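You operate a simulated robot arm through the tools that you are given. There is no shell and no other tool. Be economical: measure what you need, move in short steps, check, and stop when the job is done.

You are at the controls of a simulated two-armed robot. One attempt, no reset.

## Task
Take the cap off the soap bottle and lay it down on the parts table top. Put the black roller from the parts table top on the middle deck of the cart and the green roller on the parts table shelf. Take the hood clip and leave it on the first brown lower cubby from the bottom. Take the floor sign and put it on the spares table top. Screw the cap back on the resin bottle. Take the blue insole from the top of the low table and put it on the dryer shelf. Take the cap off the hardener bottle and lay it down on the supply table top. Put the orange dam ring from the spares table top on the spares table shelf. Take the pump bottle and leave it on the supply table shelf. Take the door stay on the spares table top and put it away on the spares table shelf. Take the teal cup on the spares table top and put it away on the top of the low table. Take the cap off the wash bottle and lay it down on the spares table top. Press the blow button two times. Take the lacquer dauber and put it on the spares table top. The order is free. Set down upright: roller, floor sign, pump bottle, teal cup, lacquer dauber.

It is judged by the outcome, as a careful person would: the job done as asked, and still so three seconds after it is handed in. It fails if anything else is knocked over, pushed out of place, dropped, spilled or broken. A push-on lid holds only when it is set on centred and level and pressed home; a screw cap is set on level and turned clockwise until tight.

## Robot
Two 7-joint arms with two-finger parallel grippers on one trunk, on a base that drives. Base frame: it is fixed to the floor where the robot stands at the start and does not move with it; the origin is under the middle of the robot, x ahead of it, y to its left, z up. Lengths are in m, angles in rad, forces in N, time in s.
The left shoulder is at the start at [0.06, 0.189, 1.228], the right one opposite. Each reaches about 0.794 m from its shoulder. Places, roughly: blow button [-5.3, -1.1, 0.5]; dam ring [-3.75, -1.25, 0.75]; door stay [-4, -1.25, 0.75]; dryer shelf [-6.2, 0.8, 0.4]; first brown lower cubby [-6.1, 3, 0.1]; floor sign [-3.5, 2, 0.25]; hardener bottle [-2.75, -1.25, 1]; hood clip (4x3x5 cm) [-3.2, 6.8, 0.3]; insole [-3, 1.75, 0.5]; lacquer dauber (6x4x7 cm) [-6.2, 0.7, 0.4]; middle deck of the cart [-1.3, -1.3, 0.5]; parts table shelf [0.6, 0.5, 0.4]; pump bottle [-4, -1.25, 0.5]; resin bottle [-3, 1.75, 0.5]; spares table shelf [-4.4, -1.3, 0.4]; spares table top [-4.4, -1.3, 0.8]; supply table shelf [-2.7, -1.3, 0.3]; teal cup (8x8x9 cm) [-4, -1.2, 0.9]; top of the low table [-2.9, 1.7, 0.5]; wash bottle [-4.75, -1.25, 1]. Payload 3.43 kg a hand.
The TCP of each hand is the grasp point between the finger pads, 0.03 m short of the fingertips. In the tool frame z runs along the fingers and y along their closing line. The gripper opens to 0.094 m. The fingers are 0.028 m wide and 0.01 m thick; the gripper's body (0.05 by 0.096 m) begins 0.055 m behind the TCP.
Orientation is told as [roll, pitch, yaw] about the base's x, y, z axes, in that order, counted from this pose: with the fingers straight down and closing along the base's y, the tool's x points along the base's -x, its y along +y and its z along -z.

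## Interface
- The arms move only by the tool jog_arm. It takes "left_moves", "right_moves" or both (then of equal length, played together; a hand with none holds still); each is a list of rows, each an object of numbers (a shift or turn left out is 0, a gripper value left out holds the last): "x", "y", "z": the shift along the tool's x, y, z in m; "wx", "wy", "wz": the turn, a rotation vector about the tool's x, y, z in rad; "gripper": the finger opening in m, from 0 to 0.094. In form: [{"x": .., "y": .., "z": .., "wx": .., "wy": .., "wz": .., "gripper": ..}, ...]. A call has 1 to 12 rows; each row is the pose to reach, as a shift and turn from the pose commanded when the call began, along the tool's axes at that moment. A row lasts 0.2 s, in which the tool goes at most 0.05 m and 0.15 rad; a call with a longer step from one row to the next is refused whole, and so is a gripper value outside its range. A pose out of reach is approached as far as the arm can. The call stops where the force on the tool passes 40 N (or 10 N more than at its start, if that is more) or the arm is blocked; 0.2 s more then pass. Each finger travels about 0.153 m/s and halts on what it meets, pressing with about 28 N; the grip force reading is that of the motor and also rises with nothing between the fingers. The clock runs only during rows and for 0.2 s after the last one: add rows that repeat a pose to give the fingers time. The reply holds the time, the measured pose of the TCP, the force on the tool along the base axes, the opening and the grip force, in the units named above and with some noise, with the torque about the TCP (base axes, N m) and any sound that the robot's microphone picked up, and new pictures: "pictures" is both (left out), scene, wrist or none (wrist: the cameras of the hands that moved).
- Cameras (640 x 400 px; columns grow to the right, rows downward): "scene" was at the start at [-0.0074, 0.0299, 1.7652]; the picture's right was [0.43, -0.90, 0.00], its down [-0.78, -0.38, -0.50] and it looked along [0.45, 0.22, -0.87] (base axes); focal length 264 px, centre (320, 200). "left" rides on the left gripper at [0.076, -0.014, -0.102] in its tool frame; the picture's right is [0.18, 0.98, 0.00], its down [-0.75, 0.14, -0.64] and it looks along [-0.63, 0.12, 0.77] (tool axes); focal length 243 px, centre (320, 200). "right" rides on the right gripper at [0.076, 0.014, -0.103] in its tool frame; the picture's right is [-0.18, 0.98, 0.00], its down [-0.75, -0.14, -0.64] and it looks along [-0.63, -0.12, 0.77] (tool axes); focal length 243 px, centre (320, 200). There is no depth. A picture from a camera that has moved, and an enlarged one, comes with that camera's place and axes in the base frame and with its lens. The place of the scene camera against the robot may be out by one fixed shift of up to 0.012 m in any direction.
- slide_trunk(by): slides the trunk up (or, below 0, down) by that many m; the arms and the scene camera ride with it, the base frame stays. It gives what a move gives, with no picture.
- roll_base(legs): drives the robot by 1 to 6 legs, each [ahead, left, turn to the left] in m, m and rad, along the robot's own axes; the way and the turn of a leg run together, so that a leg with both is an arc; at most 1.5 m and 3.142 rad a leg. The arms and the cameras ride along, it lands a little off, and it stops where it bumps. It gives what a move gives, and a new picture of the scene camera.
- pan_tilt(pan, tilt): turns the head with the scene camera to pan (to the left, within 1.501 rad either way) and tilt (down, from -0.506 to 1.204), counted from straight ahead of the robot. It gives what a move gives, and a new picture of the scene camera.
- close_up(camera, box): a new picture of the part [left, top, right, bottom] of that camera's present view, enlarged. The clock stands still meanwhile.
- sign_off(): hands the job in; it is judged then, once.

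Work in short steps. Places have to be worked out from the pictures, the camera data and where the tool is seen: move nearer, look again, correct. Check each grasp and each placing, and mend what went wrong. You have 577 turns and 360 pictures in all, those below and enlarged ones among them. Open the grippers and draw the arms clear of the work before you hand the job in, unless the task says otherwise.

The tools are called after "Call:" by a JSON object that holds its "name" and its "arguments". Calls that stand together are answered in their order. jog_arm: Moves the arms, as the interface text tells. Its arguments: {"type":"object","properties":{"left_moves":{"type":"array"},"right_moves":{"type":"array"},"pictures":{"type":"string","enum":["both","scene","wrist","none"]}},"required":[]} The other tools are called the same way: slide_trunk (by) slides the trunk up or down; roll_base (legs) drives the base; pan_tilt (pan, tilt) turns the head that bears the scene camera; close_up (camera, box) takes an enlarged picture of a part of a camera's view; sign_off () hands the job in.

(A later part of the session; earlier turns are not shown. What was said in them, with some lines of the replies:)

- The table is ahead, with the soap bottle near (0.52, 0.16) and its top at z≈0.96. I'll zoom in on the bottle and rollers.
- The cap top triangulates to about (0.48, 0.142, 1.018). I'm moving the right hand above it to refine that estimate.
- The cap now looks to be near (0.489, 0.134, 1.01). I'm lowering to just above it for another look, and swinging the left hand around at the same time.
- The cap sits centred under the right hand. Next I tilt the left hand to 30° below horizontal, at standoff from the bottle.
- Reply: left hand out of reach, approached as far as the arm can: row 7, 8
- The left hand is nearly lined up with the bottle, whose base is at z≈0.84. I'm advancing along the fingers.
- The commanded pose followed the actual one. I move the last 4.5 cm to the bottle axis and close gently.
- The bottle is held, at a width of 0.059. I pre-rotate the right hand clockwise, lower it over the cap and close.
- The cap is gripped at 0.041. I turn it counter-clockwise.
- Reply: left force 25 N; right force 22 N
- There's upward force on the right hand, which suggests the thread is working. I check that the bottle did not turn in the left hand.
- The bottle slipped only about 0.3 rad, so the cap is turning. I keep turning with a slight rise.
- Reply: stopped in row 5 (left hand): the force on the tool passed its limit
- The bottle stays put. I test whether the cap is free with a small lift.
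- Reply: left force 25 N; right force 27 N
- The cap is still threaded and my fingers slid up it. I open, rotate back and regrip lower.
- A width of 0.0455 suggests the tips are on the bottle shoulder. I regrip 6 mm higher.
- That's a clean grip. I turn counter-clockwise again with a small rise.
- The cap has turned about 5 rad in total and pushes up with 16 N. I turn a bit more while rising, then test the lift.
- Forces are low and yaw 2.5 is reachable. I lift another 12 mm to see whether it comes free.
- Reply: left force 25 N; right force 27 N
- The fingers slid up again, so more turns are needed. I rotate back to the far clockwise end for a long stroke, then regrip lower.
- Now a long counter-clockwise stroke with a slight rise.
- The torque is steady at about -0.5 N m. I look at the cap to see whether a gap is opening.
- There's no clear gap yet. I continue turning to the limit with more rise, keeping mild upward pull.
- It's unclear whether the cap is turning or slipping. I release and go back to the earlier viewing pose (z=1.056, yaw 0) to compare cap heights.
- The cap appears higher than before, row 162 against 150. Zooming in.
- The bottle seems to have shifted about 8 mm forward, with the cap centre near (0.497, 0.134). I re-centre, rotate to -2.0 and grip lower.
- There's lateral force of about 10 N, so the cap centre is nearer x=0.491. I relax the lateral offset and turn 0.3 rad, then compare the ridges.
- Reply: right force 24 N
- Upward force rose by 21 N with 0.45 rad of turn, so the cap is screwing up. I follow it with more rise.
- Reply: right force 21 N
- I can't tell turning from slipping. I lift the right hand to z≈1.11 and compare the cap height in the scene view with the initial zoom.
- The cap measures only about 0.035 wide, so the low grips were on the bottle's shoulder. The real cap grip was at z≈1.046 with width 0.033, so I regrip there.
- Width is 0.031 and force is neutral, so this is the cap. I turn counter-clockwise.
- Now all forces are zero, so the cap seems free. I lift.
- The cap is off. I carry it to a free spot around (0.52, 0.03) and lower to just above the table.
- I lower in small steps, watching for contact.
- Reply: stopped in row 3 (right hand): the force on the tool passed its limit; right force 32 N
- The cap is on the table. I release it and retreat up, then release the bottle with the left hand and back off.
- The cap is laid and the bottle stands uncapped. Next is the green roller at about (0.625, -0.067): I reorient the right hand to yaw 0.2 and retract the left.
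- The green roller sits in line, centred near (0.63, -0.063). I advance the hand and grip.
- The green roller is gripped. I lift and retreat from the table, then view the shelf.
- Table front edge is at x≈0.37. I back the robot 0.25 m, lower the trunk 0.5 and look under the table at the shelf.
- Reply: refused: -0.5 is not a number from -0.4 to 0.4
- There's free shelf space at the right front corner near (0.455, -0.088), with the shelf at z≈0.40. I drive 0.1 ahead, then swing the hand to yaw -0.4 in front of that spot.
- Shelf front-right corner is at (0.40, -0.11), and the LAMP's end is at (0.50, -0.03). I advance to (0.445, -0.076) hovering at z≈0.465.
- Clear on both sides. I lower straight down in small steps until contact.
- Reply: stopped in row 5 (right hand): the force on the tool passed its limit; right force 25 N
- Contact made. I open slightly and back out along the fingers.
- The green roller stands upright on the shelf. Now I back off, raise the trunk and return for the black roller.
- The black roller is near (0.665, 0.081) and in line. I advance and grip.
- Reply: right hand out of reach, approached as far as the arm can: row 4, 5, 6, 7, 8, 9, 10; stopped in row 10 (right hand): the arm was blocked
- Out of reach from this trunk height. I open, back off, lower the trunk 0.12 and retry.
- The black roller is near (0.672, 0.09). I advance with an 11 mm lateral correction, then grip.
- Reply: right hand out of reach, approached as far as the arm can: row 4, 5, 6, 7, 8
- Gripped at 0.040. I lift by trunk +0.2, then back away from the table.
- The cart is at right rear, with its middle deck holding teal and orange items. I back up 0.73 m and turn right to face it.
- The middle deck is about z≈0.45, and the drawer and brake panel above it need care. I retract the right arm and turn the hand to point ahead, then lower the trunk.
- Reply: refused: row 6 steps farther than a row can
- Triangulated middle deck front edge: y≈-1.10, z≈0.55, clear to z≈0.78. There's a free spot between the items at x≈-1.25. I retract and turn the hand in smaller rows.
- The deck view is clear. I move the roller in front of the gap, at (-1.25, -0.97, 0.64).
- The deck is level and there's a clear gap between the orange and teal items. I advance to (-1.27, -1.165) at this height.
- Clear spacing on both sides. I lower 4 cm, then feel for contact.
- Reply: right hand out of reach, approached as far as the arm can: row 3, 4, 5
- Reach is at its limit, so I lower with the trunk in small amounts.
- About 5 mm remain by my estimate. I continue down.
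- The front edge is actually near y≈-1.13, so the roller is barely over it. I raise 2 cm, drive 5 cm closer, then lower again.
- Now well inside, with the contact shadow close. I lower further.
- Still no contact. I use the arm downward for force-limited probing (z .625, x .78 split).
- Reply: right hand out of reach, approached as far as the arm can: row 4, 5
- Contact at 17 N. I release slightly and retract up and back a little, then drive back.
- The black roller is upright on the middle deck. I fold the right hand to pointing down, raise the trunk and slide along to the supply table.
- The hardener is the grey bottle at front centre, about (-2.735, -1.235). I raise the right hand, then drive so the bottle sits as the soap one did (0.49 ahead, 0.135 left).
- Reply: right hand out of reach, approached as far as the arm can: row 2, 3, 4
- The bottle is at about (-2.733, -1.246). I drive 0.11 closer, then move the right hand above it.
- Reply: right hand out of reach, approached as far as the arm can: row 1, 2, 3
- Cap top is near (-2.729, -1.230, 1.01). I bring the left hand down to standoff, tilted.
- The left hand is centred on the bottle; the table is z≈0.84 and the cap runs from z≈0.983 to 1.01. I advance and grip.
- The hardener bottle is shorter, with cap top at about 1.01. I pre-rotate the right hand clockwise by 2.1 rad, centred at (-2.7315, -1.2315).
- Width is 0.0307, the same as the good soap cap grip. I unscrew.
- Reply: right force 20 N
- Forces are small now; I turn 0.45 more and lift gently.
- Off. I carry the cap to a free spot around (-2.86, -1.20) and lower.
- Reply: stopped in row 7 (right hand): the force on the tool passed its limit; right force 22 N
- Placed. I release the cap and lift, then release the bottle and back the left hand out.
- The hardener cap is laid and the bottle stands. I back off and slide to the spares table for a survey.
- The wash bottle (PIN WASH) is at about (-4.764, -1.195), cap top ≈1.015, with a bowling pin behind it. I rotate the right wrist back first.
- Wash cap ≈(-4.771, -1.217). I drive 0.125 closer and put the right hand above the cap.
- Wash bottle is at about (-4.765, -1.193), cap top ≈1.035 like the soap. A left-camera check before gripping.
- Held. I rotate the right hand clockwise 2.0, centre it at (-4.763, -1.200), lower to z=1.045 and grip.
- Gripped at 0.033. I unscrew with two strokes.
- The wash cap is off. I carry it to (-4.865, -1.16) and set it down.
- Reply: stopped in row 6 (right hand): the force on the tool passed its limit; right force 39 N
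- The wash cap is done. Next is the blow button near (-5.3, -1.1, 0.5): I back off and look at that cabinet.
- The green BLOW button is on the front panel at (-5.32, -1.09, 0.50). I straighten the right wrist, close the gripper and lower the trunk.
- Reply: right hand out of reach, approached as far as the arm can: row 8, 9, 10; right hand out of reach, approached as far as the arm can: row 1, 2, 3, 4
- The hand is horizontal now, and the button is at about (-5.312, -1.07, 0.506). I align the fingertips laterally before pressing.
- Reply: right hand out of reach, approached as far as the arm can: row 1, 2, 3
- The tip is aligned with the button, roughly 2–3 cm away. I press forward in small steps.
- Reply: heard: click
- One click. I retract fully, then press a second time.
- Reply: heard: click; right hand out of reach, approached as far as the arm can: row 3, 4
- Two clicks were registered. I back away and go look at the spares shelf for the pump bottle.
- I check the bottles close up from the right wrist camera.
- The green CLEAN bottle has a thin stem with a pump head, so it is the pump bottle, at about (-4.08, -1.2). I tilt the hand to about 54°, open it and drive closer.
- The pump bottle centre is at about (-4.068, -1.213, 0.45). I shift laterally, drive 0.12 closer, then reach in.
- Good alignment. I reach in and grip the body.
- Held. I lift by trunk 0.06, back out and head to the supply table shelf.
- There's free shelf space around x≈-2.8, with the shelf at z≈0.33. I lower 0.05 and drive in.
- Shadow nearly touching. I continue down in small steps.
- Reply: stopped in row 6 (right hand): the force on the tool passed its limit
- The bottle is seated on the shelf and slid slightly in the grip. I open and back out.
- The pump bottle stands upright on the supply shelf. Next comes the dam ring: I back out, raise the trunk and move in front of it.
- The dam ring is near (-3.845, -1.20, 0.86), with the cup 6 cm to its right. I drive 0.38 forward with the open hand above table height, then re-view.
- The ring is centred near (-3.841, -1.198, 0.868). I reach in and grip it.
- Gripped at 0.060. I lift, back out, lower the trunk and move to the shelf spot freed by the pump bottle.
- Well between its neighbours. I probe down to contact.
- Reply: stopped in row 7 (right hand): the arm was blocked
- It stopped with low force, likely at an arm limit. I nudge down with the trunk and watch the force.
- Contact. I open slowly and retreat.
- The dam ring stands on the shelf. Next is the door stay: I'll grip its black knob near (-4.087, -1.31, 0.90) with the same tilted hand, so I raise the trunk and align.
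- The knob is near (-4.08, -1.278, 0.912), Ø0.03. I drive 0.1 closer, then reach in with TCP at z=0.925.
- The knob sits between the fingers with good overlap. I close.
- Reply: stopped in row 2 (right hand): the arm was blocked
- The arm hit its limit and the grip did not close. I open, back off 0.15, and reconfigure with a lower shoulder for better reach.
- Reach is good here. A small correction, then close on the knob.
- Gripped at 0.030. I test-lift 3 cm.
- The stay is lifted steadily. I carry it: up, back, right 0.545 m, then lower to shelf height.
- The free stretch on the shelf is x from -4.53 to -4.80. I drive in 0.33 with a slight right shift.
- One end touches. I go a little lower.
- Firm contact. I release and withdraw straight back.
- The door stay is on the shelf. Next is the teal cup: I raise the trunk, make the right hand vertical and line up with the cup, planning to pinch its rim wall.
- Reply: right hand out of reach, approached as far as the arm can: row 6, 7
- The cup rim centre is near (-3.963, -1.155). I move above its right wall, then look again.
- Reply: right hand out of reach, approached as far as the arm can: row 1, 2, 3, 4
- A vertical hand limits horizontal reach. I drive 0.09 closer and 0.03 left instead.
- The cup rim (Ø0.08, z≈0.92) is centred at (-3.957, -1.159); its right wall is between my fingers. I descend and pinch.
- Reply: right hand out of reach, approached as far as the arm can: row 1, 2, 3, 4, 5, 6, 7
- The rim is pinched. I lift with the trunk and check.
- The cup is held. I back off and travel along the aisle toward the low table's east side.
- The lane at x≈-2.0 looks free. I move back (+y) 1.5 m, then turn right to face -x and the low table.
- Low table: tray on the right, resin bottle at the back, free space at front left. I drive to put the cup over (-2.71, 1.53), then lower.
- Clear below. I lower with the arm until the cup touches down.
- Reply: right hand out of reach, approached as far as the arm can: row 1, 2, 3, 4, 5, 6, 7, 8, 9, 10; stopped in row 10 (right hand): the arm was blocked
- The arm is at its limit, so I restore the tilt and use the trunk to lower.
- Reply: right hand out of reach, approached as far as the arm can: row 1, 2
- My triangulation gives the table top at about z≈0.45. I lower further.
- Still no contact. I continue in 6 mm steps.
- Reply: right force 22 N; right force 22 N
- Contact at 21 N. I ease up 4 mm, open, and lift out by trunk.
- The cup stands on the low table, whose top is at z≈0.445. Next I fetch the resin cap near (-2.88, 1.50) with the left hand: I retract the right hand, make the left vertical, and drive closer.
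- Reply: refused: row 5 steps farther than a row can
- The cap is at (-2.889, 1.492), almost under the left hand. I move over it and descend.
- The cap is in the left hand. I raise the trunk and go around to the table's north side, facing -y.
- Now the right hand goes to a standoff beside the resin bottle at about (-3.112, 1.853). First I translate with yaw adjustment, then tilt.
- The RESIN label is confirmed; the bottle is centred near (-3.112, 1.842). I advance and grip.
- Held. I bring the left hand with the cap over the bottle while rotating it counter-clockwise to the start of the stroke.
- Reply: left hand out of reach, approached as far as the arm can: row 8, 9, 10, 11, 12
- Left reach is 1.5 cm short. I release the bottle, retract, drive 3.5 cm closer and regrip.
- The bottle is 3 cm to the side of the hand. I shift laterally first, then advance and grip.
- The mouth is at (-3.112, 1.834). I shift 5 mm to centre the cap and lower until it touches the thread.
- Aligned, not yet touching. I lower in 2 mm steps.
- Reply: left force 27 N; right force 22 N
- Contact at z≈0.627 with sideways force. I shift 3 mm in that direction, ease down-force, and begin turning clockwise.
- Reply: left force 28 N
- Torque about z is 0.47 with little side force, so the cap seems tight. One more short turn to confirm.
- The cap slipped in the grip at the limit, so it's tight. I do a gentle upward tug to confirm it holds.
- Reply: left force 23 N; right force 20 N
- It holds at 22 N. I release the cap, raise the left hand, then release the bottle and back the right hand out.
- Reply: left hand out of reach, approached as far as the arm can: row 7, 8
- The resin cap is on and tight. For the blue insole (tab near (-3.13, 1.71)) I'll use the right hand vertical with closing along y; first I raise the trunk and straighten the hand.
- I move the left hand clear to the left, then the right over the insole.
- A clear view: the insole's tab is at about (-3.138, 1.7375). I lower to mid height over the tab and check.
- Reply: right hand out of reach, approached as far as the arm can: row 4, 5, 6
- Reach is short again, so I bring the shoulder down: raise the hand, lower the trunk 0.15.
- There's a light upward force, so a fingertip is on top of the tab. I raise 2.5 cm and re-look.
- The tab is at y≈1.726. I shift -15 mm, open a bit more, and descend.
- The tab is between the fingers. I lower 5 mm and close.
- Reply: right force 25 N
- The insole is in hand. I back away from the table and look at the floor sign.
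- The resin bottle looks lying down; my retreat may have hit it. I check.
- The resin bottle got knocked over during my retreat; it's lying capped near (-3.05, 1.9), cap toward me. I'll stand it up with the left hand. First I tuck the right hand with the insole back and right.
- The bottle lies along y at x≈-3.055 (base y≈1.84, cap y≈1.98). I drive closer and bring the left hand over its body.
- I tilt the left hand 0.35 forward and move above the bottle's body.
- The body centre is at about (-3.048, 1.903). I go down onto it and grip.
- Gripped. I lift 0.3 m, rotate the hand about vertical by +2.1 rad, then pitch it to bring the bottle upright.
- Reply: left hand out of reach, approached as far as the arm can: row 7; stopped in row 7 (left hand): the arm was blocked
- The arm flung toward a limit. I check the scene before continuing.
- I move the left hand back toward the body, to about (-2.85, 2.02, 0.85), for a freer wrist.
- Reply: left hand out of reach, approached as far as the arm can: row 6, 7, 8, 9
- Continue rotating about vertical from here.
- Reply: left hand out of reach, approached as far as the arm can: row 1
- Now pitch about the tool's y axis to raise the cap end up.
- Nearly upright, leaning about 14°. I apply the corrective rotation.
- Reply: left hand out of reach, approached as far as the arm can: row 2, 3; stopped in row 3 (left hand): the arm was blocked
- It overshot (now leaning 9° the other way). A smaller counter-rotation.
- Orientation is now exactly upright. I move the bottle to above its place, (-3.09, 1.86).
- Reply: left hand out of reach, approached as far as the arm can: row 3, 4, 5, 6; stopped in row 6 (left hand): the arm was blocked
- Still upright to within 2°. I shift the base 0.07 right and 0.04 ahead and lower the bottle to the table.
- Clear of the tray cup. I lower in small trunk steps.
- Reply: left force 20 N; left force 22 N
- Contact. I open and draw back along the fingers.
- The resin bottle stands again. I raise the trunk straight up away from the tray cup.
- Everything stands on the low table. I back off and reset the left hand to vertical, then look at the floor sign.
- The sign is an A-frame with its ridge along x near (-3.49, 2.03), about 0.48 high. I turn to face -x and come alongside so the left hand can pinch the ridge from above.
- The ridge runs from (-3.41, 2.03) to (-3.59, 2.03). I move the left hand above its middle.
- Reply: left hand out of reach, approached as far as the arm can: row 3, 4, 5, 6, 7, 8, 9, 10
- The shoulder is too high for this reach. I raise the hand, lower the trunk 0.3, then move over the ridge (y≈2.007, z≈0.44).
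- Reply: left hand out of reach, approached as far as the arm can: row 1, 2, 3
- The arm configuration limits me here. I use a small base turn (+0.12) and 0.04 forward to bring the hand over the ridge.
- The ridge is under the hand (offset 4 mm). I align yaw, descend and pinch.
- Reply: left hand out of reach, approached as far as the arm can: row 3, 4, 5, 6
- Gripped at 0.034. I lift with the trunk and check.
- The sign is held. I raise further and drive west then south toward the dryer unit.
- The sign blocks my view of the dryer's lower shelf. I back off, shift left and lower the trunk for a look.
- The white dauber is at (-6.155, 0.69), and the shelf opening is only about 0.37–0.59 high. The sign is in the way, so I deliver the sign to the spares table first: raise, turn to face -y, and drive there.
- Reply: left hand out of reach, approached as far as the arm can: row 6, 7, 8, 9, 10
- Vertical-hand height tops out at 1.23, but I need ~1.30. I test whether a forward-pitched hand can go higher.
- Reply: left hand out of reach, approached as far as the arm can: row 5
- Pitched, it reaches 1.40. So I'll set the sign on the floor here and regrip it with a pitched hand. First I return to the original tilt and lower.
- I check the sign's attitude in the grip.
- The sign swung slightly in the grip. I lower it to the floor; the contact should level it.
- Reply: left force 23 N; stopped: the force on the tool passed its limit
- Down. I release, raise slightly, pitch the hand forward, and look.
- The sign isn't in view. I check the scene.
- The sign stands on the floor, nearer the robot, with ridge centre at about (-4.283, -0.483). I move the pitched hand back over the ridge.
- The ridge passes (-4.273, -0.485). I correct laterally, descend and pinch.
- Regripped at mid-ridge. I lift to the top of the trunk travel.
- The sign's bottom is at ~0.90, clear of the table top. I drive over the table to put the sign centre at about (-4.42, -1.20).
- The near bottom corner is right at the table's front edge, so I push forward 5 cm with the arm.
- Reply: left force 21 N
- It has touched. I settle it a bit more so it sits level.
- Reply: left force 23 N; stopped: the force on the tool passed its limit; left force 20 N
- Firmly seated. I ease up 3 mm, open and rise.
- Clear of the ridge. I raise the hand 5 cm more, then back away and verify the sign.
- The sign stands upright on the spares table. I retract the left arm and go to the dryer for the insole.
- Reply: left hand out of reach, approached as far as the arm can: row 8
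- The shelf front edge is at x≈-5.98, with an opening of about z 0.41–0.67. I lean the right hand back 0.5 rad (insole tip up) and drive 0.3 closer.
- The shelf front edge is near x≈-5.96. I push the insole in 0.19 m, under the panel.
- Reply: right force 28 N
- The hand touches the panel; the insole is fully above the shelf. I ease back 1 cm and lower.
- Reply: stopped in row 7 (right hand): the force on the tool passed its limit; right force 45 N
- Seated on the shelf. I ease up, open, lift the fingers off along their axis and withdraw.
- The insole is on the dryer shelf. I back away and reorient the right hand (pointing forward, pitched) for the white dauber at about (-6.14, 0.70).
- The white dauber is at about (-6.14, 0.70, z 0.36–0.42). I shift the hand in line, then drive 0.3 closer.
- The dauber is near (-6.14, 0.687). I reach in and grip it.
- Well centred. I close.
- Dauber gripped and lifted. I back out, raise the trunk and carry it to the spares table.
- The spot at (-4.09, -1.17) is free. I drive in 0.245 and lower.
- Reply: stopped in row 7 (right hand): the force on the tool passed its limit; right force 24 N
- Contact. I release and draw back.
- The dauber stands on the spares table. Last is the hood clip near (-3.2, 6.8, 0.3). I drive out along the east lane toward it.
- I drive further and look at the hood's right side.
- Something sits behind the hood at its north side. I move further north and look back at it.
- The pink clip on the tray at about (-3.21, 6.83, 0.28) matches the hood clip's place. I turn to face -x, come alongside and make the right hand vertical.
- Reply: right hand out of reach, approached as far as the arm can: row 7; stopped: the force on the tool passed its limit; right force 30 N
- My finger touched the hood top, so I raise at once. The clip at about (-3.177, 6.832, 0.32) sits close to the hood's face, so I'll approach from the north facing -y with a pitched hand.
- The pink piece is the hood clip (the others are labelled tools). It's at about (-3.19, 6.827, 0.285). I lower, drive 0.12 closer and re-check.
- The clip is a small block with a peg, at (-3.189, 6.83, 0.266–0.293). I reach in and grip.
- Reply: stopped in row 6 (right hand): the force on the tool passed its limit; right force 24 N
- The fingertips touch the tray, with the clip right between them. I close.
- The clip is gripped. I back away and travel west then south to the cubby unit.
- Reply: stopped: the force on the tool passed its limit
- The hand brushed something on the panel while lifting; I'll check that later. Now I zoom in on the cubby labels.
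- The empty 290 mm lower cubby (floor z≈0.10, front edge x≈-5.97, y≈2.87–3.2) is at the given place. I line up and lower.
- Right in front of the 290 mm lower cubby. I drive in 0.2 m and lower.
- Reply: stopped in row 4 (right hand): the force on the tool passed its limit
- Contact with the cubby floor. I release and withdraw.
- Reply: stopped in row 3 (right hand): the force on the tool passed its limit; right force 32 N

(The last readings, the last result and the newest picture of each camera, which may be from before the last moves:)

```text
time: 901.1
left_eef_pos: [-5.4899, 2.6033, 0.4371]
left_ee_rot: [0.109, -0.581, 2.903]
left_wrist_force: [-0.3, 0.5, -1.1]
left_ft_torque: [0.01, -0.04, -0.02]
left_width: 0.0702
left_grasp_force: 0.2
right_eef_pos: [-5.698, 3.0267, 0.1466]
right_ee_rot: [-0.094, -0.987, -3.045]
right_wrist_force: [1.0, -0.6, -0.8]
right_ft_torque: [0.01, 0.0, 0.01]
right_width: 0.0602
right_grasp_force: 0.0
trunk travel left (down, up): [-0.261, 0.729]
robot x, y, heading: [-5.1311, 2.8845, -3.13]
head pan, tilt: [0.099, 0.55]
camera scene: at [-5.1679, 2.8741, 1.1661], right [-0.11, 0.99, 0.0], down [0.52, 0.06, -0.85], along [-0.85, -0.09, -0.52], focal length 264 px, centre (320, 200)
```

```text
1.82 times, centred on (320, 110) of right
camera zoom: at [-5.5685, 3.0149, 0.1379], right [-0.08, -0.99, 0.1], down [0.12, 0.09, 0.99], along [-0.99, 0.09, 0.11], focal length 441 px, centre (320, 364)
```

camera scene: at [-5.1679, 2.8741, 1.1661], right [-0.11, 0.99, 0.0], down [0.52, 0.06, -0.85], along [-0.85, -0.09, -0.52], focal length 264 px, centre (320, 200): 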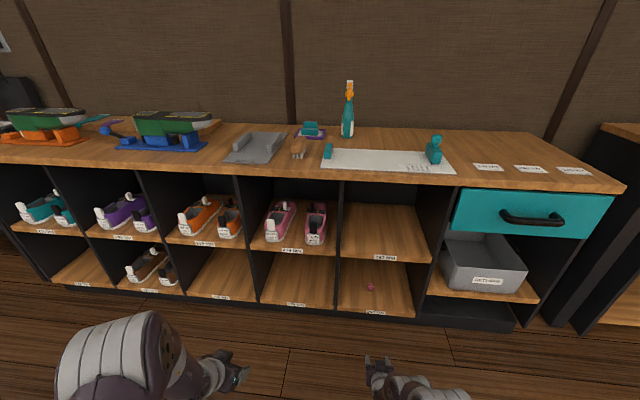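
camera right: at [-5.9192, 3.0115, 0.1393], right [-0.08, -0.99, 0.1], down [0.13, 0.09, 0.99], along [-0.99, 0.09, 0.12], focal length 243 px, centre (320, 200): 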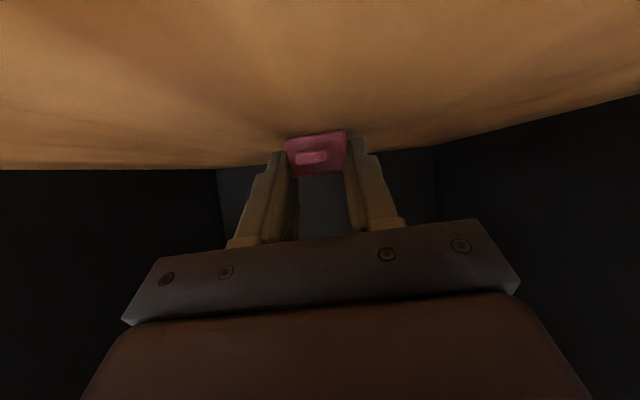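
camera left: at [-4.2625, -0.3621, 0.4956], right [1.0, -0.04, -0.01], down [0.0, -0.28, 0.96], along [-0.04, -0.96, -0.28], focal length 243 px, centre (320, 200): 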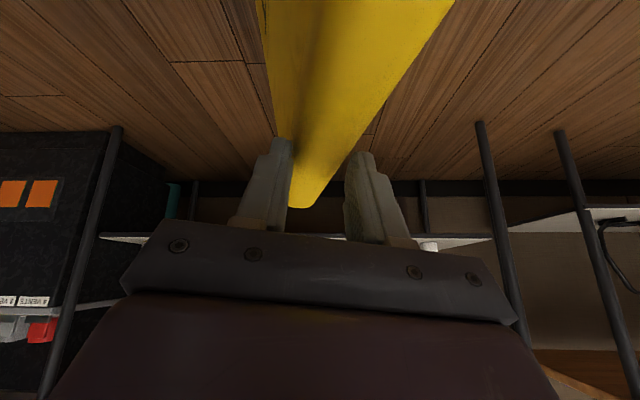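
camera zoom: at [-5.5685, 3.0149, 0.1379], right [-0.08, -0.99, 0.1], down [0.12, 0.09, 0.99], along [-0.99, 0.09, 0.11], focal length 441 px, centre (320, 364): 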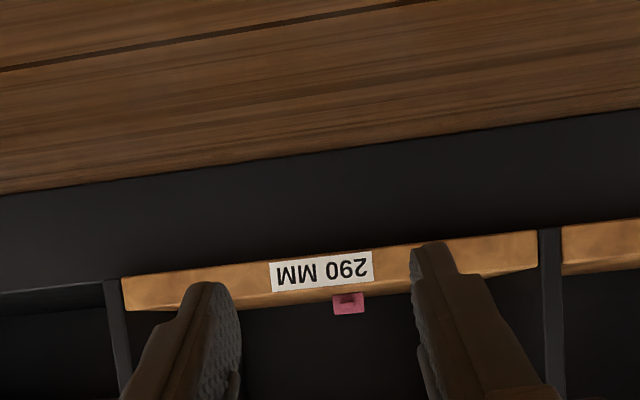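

The clip rests in the lower cubby. To make sure my brush against the ball-return panel changed nothing, I go back for a look at its switches.

Call:
{"name": "slide_trunk", "arguments": {"by": 0.4}}

Call:
{"name": "roll_base", "arguments": {"legs": [[-0.6, 0, 0], [0, -1.5, 0], [0, -1.5, 0], [0, -1.5, 0], [0, -0.5, 0], [0, 0, 1.57]]}}

Call:
{"name": "pan_tilt", "arguments": {"pan": 0.85, "tilt": 0.5}}

```text
time: 905.0
left_eef_pos: [-5.4886, 2.6029, 0.8378]
left_ee_rot: [0.108, -0.581, 2.905]
left_wrist_force: [-0.2, 0.3, 0.5]
left_ft_torque: [0.0, -0.01, 0.0]
left_width: 0.0699
left_grasp_force: 0.0
right_eef_pos: [-5.6964, 3.0257, 0.5469]
right_ee_rot: [-0.094, -0.987, -3.044]
right_wrist_force: [0.2, 0.4, -0.6]
right_ft_torque: [0.0, -0.01, -0.04]
right_width: 0.06
right_grasp_force: 0.1
trunk travel left (down, up): [-0.661, 0.329]
robot x, y, heading: [-5.1349, 2.8821, -3.133]
head pan, tilt: [0.099, 0.55]
```

```text
time: 935.9
left_eef_pos: [-4.3173, 7.5463, 0.837]
left_ee_rot: [0.109, -0.581, -1.786]
left_wrist_force: [-0.4, -1.2, -0.3]
left_ft_torque: [-0.01, -0.01, -0.01]
left_width: 0.07
left_grasp_force: 0.0
right_eef_pos: [-4.7369, 7.33, 0.5475]
right_ee_rot: [-0.094, -0.987, -1.453]
right_wrist_force: [-1.3, -0.9, 0.1]
right_ft_torque: [-0.05, 0.05, 0.03]
right_width: 0.06
right_grasp_force: 0.0
trunk travel left (down, up): [-0.661, 0.329]
robot x, y, heading: [-4.6057, 7.9036, -1.539]
head pan, tilt: [0.099, 0.55]
camera scene: at [-4.6033, 7.8703, 1.5661], right [-0.99, -0.13, 0.0], down [-0.07, 0.52, -0.85], along [0.11, -0.85, -0.52], focal length 264 px, centre (320, 200)
```

scene: 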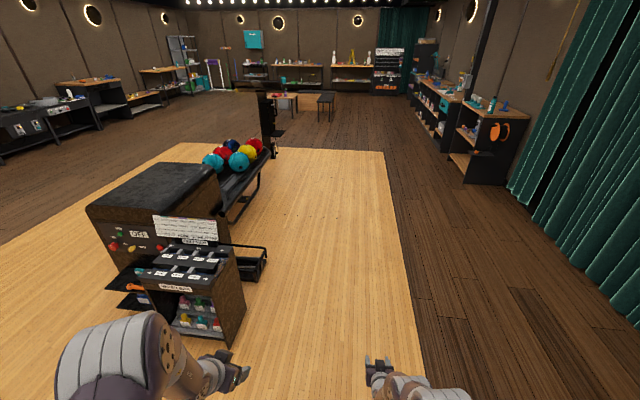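

```text
time: 937.0
left_eef_pos: [-4.3194, 7.5454, 0.8376]
left_ee_rot: [0.108, -0.582, -1.786]
left_wrist_force: [0.5, 0.1, -1.0]
left_ft_torque: [0.04, -0.02, 0.02]
left_width: 0.07
left_grasp_force: 0.0
right_eef_pos: [-4.7375, 7.3302, 0.5469]
right_ee_rot: [-0.095, -0.989, -1.454]
right_wrist_force: [0.0, 0.2, -0.7]
right_ft_torque: [0.0, 0.02, -0.04]
right_width: 0.0599
right_grasp_force: 0.0
trunk travel left (down, up): [-0.661, 0.329]
robot x, y, heading: [-4.6053, 7.8976, -1.541]
head pan, tilt: [0.85, 0.499]
camera scene: at [-4.5449, 7.9014, 1.5706], right [-0.64, -0.77, 0.0], down [-0.37, 0.3, -0.88], along [0.68, -0.56, -0.48], focal length 264 px, centre (320, 200)
```

scene: 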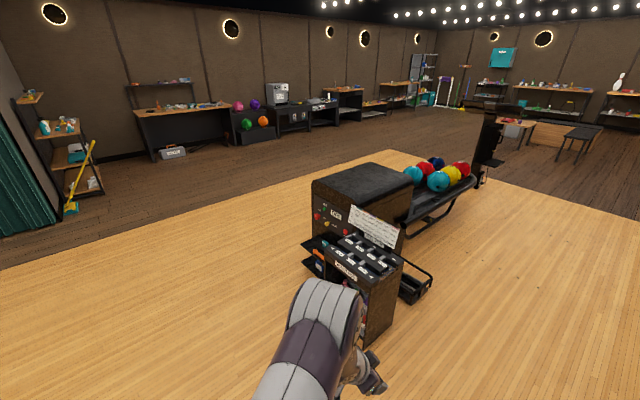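

Call:
{"name": "close_up", "arguments": {"camera": "scene", "box": [300, 195, 370, 245]}}

```text
8.00 times, centred on (335, 220) of scene
camera zoom: at [-4.5449, 7.9014, 1.5706], right [-0.64, -0.77, 0.0], down [-0.37, 0.3, -0.88], along [0.68, -0.56, -0.48], focal length 2116 px, centre (200, 40)
```

zoom: 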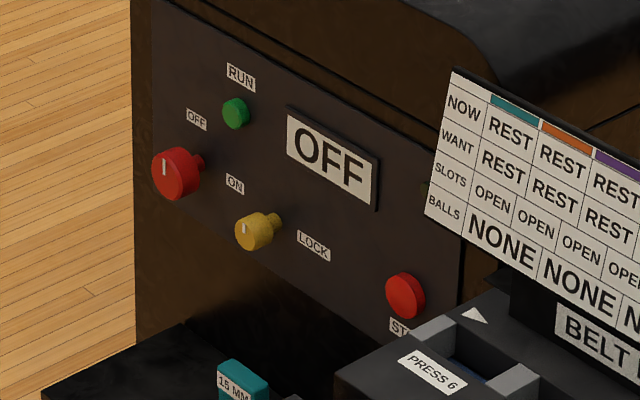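

The panel still reads OFF with the knob unchanged, and all the tasks are in place. The grippers are open and clear of everything, so I hand in the job.

Call:
{"name": "sign_off", "arguments": {}}

```text
The job is handed in.
```

I did every step of the task and handed the job in. I have not seen the judging result.

I knocked the capped resin bottle over while moving away from the low table. I stood it up again about 8 cm from where it started, with its cap still on.
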